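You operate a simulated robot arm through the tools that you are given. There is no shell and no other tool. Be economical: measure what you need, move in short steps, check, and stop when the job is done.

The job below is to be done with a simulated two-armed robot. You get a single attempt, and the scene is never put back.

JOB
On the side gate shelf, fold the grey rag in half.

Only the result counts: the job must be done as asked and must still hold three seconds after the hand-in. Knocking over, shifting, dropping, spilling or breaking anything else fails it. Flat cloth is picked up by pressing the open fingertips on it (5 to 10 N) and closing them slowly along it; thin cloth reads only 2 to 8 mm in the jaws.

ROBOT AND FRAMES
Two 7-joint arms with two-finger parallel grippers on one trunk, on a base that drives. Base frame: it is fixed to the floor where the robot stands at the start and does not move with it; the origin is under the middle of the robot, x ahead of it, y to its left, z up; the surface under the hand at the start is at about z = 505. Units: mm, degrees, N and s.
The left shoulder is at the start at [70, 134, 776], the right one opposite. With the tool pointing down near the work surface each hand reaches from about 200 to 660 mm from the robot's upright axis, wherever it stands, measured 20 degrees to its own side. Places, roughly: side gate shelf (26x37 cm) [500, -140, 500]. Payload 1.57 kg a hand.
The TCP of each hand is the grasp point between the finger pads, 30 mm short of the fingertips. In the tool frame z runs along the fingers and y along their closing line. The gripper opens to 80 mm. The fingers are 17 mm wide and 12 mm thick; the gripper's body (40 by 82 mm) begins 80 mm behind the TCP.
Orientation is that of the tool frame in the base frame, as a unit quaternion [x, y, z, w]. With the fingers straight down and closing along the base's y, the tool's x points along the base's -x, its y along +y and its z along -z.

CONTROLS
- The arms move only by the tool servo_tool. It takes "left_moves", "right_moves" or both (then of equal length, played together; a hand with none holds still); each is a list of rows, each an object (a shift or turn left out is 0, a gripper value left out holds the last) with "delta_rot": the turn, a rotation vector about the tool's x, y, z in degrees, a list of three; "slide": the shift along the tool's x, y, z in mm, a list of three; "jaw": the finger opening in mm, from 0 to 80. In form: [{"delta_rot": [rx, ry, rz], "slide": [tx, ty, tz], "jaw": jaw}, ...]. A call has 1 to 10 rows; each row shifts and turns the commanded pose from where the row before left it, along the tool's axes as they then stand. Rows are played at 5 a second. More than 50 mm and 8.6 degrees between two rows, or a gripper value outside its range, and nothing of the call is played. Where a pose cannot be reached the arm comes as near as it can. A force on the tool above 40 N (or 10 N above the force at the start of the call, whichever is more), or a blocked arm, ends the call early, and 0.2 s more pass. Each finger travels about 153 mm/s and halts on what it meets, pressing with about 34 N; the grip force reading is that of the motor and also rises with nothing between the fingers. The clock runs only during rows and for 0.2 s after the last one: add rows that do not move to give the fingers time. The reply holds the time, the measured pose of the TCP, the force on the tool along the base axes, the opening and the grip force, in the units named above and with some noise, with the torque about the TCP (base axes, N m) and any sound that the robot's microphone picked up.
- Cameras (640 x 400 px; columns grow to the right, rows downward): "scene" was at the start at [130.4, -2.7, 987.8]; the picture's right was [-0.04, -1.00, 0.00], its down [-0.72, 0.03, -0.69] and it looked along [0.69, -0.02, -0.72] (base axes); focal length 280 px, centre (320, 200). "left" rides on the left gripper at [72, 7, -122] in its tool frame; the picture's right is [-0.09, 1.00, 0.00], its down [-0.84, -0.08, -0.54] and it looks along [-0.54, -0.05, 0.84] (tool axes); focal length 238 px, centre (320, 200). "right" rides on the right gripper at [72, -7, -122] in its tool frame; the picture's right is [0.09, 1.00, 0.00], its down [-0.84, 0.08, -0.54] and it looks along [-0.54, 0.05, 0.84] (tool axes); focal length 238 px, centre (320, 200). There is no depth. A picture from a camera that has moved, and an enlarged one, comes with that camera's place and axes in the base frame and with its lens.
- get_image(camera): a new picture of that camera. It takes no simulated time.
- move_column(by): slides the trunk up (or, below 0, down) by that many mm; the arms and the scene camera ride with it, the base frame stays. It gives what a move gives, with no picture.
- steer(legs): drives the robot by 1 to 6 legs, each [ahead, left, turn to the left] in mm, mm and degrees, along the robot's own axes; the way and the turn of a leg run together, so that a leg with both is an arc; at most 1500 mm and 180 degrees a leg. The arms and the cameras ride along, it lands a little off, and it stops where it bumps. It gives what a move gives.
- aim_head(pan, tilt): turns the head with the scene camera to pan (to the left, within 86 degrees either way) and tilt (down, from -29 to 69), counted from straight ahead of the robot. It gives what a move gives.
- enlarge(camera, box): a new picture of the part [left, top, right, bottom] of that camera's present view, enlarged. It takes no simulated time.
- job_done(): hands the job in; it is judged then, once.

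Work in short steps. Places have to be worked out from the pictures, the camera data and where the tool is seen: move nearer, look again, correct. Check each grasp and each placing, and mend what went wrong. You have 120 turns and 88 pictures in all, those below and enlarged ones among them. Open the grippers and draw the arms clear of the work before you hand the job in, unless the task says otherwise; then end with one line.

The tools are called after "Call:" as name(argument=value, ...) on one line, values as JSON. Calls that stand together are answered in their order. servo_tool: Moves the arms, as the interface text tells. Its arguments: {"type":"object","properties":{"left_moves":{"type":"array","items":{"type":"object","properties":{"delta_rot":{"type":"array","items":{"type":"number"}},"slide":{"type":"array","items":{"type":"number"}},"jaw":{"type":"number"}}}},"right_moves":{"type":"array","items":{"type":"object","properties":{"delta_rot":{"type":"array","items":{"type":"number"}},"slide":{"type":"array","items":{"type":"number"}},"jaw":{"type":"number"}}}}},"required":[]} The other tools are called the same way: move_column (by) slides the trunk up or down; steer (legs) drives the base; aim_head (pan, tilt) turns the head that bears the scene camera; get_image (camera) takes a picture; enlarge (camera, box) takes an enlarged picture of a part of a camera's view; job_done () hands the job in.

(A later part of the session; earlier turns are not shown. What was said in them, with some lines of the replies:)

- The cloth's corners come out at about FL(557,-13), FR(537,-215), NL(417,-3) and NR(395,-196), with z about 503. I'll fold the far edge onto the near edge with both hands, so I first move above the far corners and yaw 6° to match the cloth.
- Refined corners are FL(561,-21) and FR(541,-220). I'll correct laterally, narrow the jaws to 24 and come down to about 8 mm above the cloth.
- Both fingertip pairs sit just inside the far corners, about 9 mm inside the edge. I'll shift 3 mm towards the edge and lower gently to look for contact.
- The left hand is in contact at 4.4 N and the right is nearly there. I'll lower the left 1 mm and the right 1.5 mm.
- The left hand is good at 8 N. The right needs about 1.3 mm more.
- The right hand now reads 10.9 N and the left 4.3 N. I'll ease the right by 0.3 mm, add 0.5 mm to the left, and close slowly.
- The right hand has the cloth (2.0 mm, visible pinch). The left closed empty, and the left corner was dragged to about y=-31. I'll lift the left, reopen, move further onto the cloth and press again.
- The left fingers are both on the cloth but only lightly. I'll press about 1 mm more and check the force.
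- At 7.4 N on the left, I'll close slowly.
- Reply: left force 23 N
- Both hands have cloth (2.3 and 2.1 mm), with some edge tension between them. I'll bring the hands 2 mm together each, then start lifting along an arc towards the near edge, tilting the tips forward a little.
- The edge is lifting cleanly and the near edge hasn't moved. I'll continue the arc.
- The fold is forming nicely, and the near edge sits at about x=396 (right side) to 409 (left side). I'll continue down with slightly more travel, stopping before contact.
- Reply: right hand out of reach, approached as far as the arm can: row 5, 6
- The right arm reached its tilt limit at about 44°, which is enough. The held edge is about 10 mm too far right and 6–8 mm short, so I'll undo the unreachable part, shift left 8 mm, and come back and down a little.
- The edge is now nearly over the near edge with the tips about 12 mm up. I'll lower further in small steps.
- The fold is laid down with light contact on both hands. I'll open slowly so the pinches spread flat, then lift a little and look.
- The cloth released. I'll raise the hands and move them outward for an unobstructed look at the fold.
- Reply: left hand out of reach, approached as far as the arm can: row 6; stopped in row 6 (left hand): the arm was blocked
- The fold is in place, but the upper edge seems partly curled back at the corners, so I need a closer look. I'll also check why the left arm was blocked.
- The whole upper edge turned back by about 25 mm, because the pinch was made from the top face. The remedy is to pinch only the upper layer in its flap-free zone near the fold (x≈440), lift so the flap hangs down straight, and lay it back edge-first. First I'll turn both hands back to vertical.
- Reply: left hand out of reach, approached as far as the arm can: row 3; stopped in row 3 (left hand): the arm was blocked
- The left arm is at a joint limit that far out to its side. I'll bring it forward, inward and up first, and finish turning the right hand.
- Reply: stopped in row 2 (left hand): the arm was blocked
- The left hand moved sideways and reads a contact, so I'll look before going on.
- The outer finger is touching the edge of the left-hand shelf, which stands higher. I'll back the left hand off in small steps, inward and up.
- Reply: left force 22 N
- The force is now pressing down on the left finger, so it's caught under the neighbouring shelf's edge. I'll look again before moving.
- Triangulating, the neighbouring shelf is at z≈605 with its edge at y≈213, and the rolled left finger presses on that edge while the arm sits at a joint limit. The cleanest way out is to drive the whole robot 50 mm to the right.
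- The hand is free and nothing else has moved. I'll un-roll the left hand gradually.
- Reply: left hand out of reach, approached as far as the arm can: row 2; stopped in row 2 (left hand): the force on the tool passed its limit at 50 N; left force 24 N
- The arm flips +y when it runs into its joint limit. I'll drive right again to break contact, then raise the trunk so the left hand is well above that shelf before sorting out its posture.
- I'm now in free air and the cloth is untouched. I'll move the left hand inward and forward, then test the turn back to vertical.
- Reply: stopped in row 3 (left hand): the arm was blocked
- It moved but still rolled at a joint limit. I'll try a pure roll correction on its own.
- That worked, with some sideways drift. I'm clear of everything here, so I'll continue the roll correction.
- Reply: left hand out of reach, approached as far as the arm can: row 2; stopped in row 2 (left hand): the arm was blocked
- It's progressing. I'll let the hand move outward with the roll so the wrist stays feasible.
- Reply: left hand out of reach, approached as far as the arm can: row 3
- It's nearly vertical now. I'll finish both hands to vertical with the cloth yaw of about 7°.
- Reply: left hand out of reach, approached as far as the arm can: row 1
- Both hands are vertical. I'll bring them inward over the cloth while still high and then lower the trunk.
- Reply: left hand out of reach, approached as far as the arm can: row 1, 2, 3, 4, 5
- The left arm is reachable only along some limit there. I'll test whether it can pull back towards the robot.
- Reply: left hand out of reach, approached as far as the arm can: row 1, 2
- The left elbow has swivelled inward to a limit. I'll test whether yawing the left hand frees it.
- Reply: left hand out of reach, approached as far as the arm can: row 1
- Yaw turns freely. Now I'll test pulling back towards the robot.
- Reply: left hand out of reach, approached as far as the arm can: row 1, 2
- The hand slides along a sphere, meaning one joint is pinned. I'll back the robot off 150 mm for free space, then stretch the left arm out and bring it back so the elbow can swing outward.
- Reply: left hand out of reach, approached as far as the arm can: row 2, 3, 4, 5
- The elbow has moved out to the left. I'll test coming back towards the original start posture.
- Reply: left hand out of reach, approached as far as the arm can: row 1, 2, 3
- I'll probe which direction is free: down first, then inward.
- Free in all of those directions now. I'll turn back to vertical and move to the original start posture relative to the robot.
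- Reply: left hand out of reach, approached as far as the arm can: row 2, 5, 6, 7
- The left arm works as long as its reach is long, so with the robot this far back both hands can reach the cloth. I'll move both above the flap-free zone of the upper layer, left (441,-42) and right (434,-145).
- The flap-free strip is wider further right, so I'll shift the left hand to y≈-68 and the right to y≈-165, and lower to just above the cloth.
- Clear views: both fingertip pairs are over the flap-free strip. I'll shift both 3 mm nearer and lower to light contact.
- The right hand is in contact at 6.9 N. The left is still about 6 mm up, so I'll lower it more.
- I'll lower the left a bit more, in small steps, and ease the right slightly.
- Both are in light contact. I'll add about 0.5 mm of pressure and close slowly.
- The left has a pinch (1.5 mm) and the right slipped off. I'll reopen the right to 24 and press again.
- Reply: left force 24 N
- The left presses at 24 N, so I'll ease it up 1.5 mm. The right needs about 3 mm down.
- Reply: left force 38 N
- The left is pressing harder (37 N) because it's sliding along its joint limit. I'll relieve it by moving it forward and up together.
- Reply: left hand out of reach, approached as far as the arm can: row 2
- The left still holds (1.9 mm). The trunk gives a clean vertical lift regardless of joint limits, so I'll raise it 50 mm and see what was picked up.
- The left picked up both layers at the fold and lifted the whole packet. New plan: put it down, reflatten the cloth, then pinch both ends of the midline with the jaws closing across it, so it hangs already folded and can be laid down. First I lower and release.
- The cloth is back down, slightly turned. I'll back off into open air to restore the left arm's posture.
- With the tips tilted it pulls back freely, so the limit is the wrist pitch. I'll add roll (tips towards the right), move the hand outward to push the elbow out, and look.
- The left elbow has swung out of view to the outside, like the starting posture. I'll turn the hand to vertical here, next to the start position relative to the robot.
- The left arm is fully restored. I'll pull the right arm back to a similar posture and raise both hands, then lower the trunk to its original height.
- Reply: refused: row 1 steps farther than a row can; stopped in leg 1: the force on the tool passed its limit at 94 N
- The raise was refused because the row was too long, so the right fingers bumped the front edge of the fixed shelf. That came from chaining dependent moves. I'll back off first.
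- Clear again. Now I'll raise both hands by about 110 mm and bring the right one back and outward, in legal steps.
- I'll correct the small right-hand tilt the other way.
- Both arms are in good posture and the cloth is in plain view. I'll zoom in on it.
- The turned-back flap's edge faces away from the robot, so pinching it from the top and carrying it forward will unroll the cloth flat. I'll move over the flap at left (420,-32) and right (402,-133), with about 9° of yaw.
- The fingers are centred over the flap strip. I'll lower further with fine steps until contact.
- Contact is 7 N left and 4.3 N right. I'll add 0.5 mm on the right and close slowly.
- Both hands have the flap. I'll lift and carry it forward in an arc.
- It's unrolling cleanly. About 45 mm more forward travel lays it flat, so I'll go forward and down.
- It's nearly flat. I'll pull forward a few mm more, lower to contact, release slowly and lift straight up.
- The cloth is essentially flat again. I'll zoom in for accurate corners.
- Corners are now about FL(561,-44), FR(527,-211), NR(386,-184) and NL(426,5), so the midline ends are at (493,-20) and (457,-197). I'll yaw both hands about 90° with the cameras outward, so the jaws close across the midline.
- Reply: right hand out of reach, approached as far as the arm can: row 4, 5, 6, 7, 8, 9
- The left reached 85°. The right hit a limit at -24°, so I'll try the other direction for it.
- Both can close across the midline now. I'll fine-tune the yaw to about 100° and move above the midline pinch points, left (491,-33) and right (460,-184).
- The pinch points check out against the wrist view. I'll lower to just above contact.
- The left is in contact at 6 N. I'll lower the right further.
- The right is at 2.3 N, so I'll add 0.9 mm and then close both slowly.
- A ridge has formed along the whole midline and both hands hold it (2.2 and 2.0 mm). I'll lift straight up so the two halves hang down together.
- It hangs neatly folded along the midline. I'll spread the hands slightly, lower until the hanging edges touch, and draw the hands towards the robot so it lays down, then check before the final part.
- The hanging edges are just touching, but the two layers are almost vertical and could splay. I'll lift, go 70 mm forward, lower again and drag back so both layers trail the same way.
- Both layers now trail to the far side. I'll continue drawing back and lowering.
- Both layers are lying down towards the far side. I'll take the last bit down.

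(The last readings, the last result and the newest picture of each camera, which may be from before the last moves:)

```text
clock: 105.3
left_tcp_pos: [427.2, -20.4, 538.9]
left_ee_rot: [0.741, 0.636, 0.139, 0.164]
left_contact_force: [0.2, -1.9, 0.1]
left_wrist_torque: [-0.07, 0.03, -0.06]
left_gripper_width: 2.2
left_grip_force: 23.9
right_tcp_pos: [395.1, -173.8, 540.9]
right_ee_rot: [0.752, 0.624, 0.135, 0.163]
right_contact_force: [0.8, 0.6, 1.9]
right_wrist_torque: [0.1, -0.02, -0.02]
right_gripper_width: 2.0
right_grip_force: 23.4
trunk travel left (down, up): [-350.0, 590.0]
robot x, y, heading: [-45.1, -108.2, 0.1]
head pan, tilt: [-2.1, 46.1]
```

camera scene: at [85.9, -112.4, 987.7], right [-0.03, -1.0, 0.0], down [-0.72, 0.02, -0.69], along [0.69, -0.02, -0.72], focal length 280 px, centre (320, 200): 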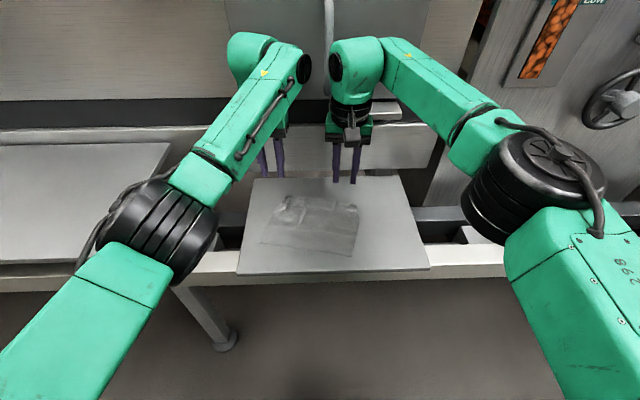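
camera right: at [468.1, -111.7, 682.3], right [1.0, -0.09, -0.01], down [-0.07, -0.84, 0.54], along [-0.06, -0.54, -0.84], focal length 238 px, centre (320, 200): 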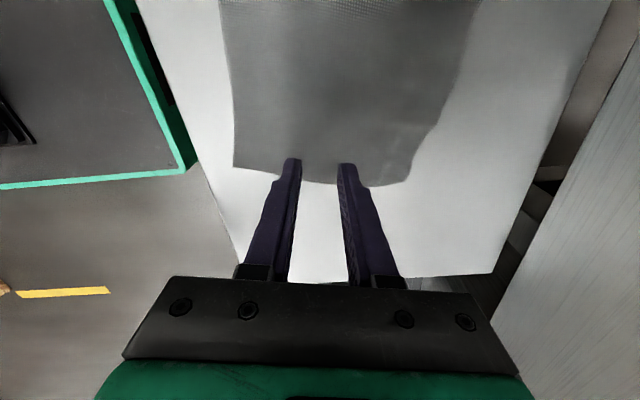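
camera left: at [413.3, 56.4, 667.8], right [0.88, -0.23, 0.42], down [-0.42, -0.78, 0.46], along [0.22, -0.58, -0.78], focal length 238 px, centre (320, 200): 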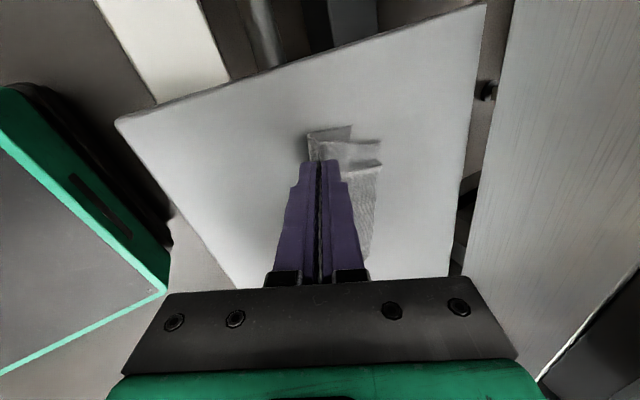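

The tips are at the surface. I'll open a little, retreat along the fingers and lift clear.

Call:
servo_tool(left_moves=[{"jaw": 5, "slide": [0, 0, -1]}, {"jaw": 10, "slide": [0, 0, -1]}, {}, {"slide": [0, 0, -8]}, {"slide": [0, 0, -15]}, {"slide": [0, 0, -30]}, {"slide": [0, 0, -40]}, {}], right_moves=[{"jaw": 5, "slide": [0, 0, -1]}, {"jaw": 10, "slide": [0, 0, -1]}, {}, {"slide": [0, 0, -8]}, {"slide": [0, 0, -15]}, {"slide": [0, 0, -30]}, {"slide": [0, 0, -40]}, {}])

Call:
get_image(camera="scene")

```text
clock: 107.1
left_tcp_pos: [388.7, -13.8, 625.9]
left_ee_rot: [0.74, 0.637, 0.139, 0.163]
left_contact_force: [0.5, -0.8, -0.6]
left_wrist_torque: [0.02, 0.02, 0.01]
left_gripper_width: 10.0
left_grip_force: 0.2
right_tcp_pos: [358.2, -166.6, 627.4]
right_ee_rot: [0.752, 0.624, 0.134, 0.164]
right_contact_force: [0.3, 0.6, 0.4]
right_wrist_torque: [0.0, 0.01, 0.0]
right_gripper_width: 10.0
right_grip_force: 0.1
trunk travel left (down, up): [-350.0, 590.0]
robot x, y, heading: [-50.4, -109.8, 0.1]
head pan, tilt: [-2.1, 46.1]
```

```text
12 pictures are left
camera scene: at [85.7, -112.5, 987.7], right [-0.03, -1.0, 0.0], down [-0.72, 0.02, -0.69], along [0.69, -0.02, -0.72], focal length 280 px, centre (320, 200)
```

scene: 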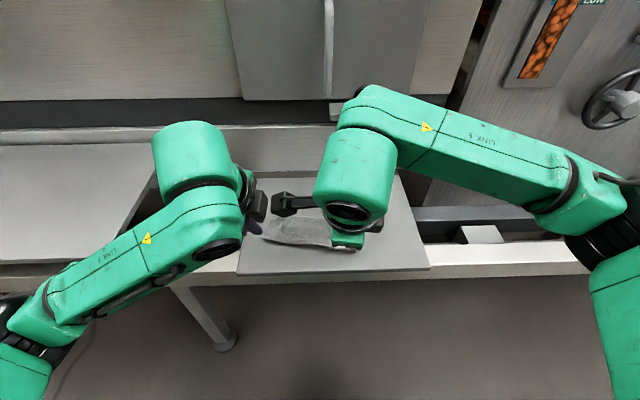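

Released. I'll raise the trunk and back the robot away for a clean look.

Call:
move_column(by=100)

Call:
steer(legs=[[-200, 0, 0]])

Call:
get_image(camera="scene")

```text
clock: 108.4
left_tcp_pos: [388.7, -13.3, 726.0]
left_ee_rot: [0.741, 0.637, 0.139, 0.164]
left_contact_force: [0.1, 1.1, -0.1]
left_wrist_torque: [0.01, -0.04, -0.04]
left_gripper_width: 10.0
left_grip_force: 0.1
right_tcp_pos: [359.5, -166.1, 727.6]
right_ee_rot: [0.753, 0.624, 0.133, 0.164]
right_contact_force: [0.9, -0.2, -0.4]
right_wrist_torque: [0.01, 0.03, -0.01]
right_gripper_width: 10.1
right_grip_force: 0.0
trunk travel left (down, up): [-450.0, 490.0]
robot x, y, heading: [-49.2, -107.4, 0.2]
head pan, tilt: [-2.1, 46.1]
```

```text
clock: 110.0
left_tcp_pos: [188.3, -13.2, 726.3]
left_ee_rot: [0.74, 0.637, 0.14, 0.164]
left_contact_force: [0.0, 0.3, -0.8]
left_wrist_torque: [-0.02, -0.02, 0.03]
left_gripper_width: 10.2
left_grip_force: 0.1
right_tcp_pos: [158.3, -166.6, 727.8]
right_ee_rot: [0.751, 0.625, 0.134, 0.163]
right_contact_force: [-1.5, 0.9, -0.7]
right_wrist_torque: [0.03, -0.02, -0.01]
right_gripper_width: 9.8
right_grip_force: 0.1
trunk travel left (down, up): [-450.0, 490.0]
robot x, y, heading: [-248.0, -108.7, 0.1]
head pan, tilt: [-2.1, 46.1]
```

```text
11 pictures are left
camera scene: at [-114.9, -112.8, 1087.9], right [-0.03, -1.0, 0.0], down [-0.72, 0.02, -0.69], along [0.69, -0.02, -0.72], focal length 280 px, centre (320, 200)
```

scene: 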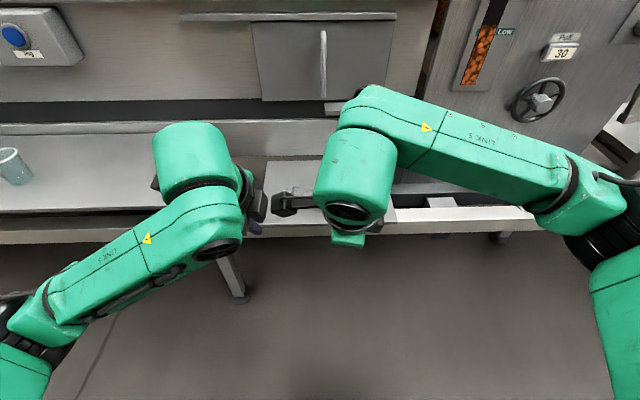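

The arms still hide the cloth. In free air, I'll turn them vertical and spread them apart.

Call:
servo_tool(left_moves=[{"delta_rot": [8.3, 0, 0]}, {"delta_rot": [8.3, 0, 0]}, {"delta_rot": [8.3, 0, 0]}, {"slide": [30, 0, 0]}, {"slide": [30, 0, 0]}, {"slide": [30, 0, 0]}, {}], right_moves=[{"delta_rot": [8.3, 0, 0]}, {"delta_rot": [8.3, 0, 0]}, {"delta_rot": [8.3, 0, 0]}, {"slide": [-40, 0, 0]}, {"slide": [-40, 0, 0]}, {"slide": [-40, 0, 0]}, {}])

Call:
get_image(camera="scene")

```text
clock: 111.6
left_tcp_pos: [201.7, 75.1, 724.9]
left_ee_rot: [0.758, 0.652, -0.002, -0.001]
left_contact_force: [0.1, -0.2, 0.3]
left_wrist_torque: [0.02, -0.05, -0.01]
left_gripper_width: 10.1
left_grip_force: 0.1
right_tcp_pos: [139.3, -284.7, 728.6]
right_ee_rot: [0.769, 0.639, -0.004, -0.003]
right_contact_force: [-0.6, -0.2, 0.0]
right_wrist_torque: [-0.02, 0.01, 0.03]
right_gripper_width: 10.0
right_grip_force: 0.1
trunk travel left (down, up): [-450.0, 490.0]
robot x, y, heading: [-245.8, -112.1, -0.1]
head pan, tilt: [-2.1, 46.1]
```

```text
10 pictures are left
camera scene: at [-113.7, -112.7, 1087.7], right [-0.03, -1.0, 0.0], down [-0.72, 0.02, -0.69], along [0.69, -0.02, -0.72], focal length 280 px, centre (320, 200)
```

scene: 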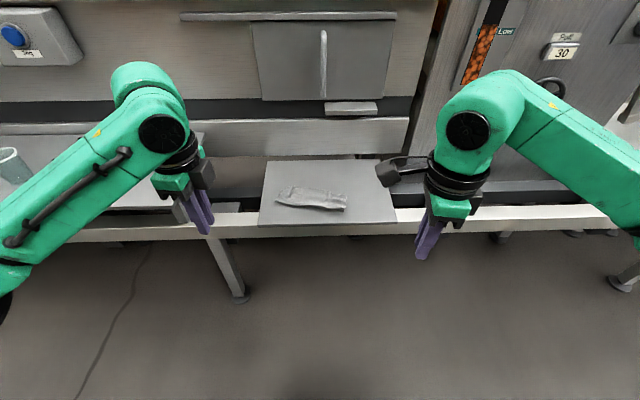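

Call:
enlarge(camera="scene", box=[260, 170, 364, 228])

```text
6.15 times, centred on (312, 199) of scene
camera zoom: at [-113.7, -112.7, 1087.7], right [-0.03, -1.0, 0.0], down [-0.72, 0.02, -0.69], along [0.69, -0.02, -0.72], focal length 1722 px, centre (369, 206)
```

zoom: 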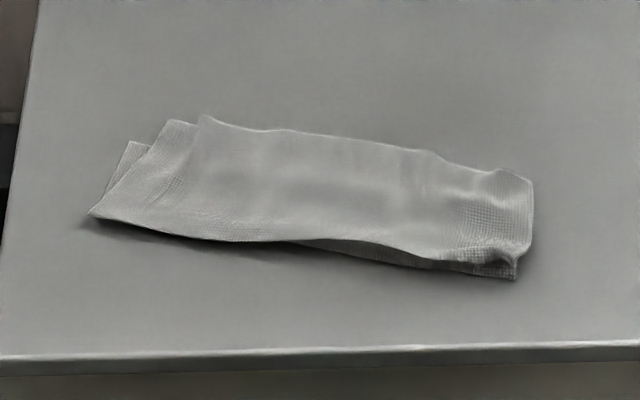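

The rag now lies folded in half: fold at the near side, both edges together at the far side, nothing turned back. Everything else is undisturbed, so I'll open the grippers fully and let it settle.

Call:
servo_tool(left_moves=[{"jaw": 80}, {}, {}, {}], right_moves=[{"jaw": 80}, {}, {}, {}])

Call:
enlarge(camera="scene", box=[260, 170, 364, 228])

```text
clock: 112.6
left_tcp_pos: [202.3, 75.9, 726.2]
left_ee_rot: [0.758, 0.652, -0.001, -0.001]
left_contact_force: [0.0, -0.1, -0.4]
left_wrist_torque: [0.01, -0.01, -0.01]
left_gripper_width: 80.0
left_grip_force: 0.0
right_tcp_pos: [139.9, -284.7, 729.9]
right_ee_rot: [0.769, 0.639, -0.003, -0.003]
right_contact_force: [-0.6, 0.0, 0.4]
right_wrist_torque: [-0.01, 0.01, 0.03]
right_gripper_width: 79.8
right_grip_force: 0.0
trunk travel left (down, up): [-450.0, 490.0]
robot x, y, heading: [-245.6, -111.3, 0.3]
head pan, tilt: [-2.1, 46.1]
```

```text
6.15 times, centred on (312, 199) of scene
camera zoom: at [-114.1, -112.8, 1087.8], right [-0.03, -1.0, 0.0], down [-0.72, 0.02, -0.69], along [0.69, -0.02, -0.72], focal length 1722 px, centre (369, 206)
```

zoom: 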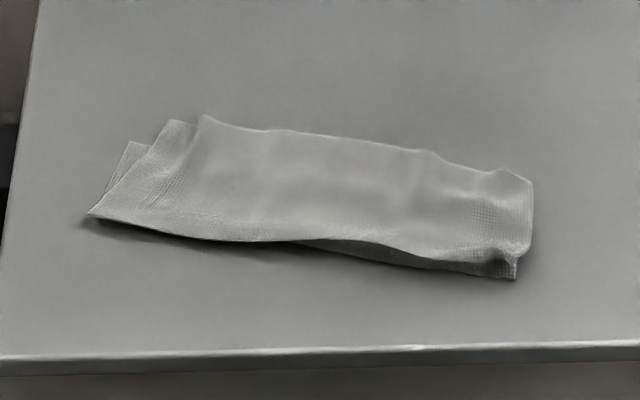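

The rag is stable and folded in half, and the grippers are open and well clear, so I'm handing in.

Call:
job_done()

```text
The job is handed in.
```

The grey rag lies folded in half on the side gate shelf; on the way the left finger pressed on the neighbouring shelf's edge and the right fingers hit this shelf's front edge, but I saw nothing shifted or knocked over.
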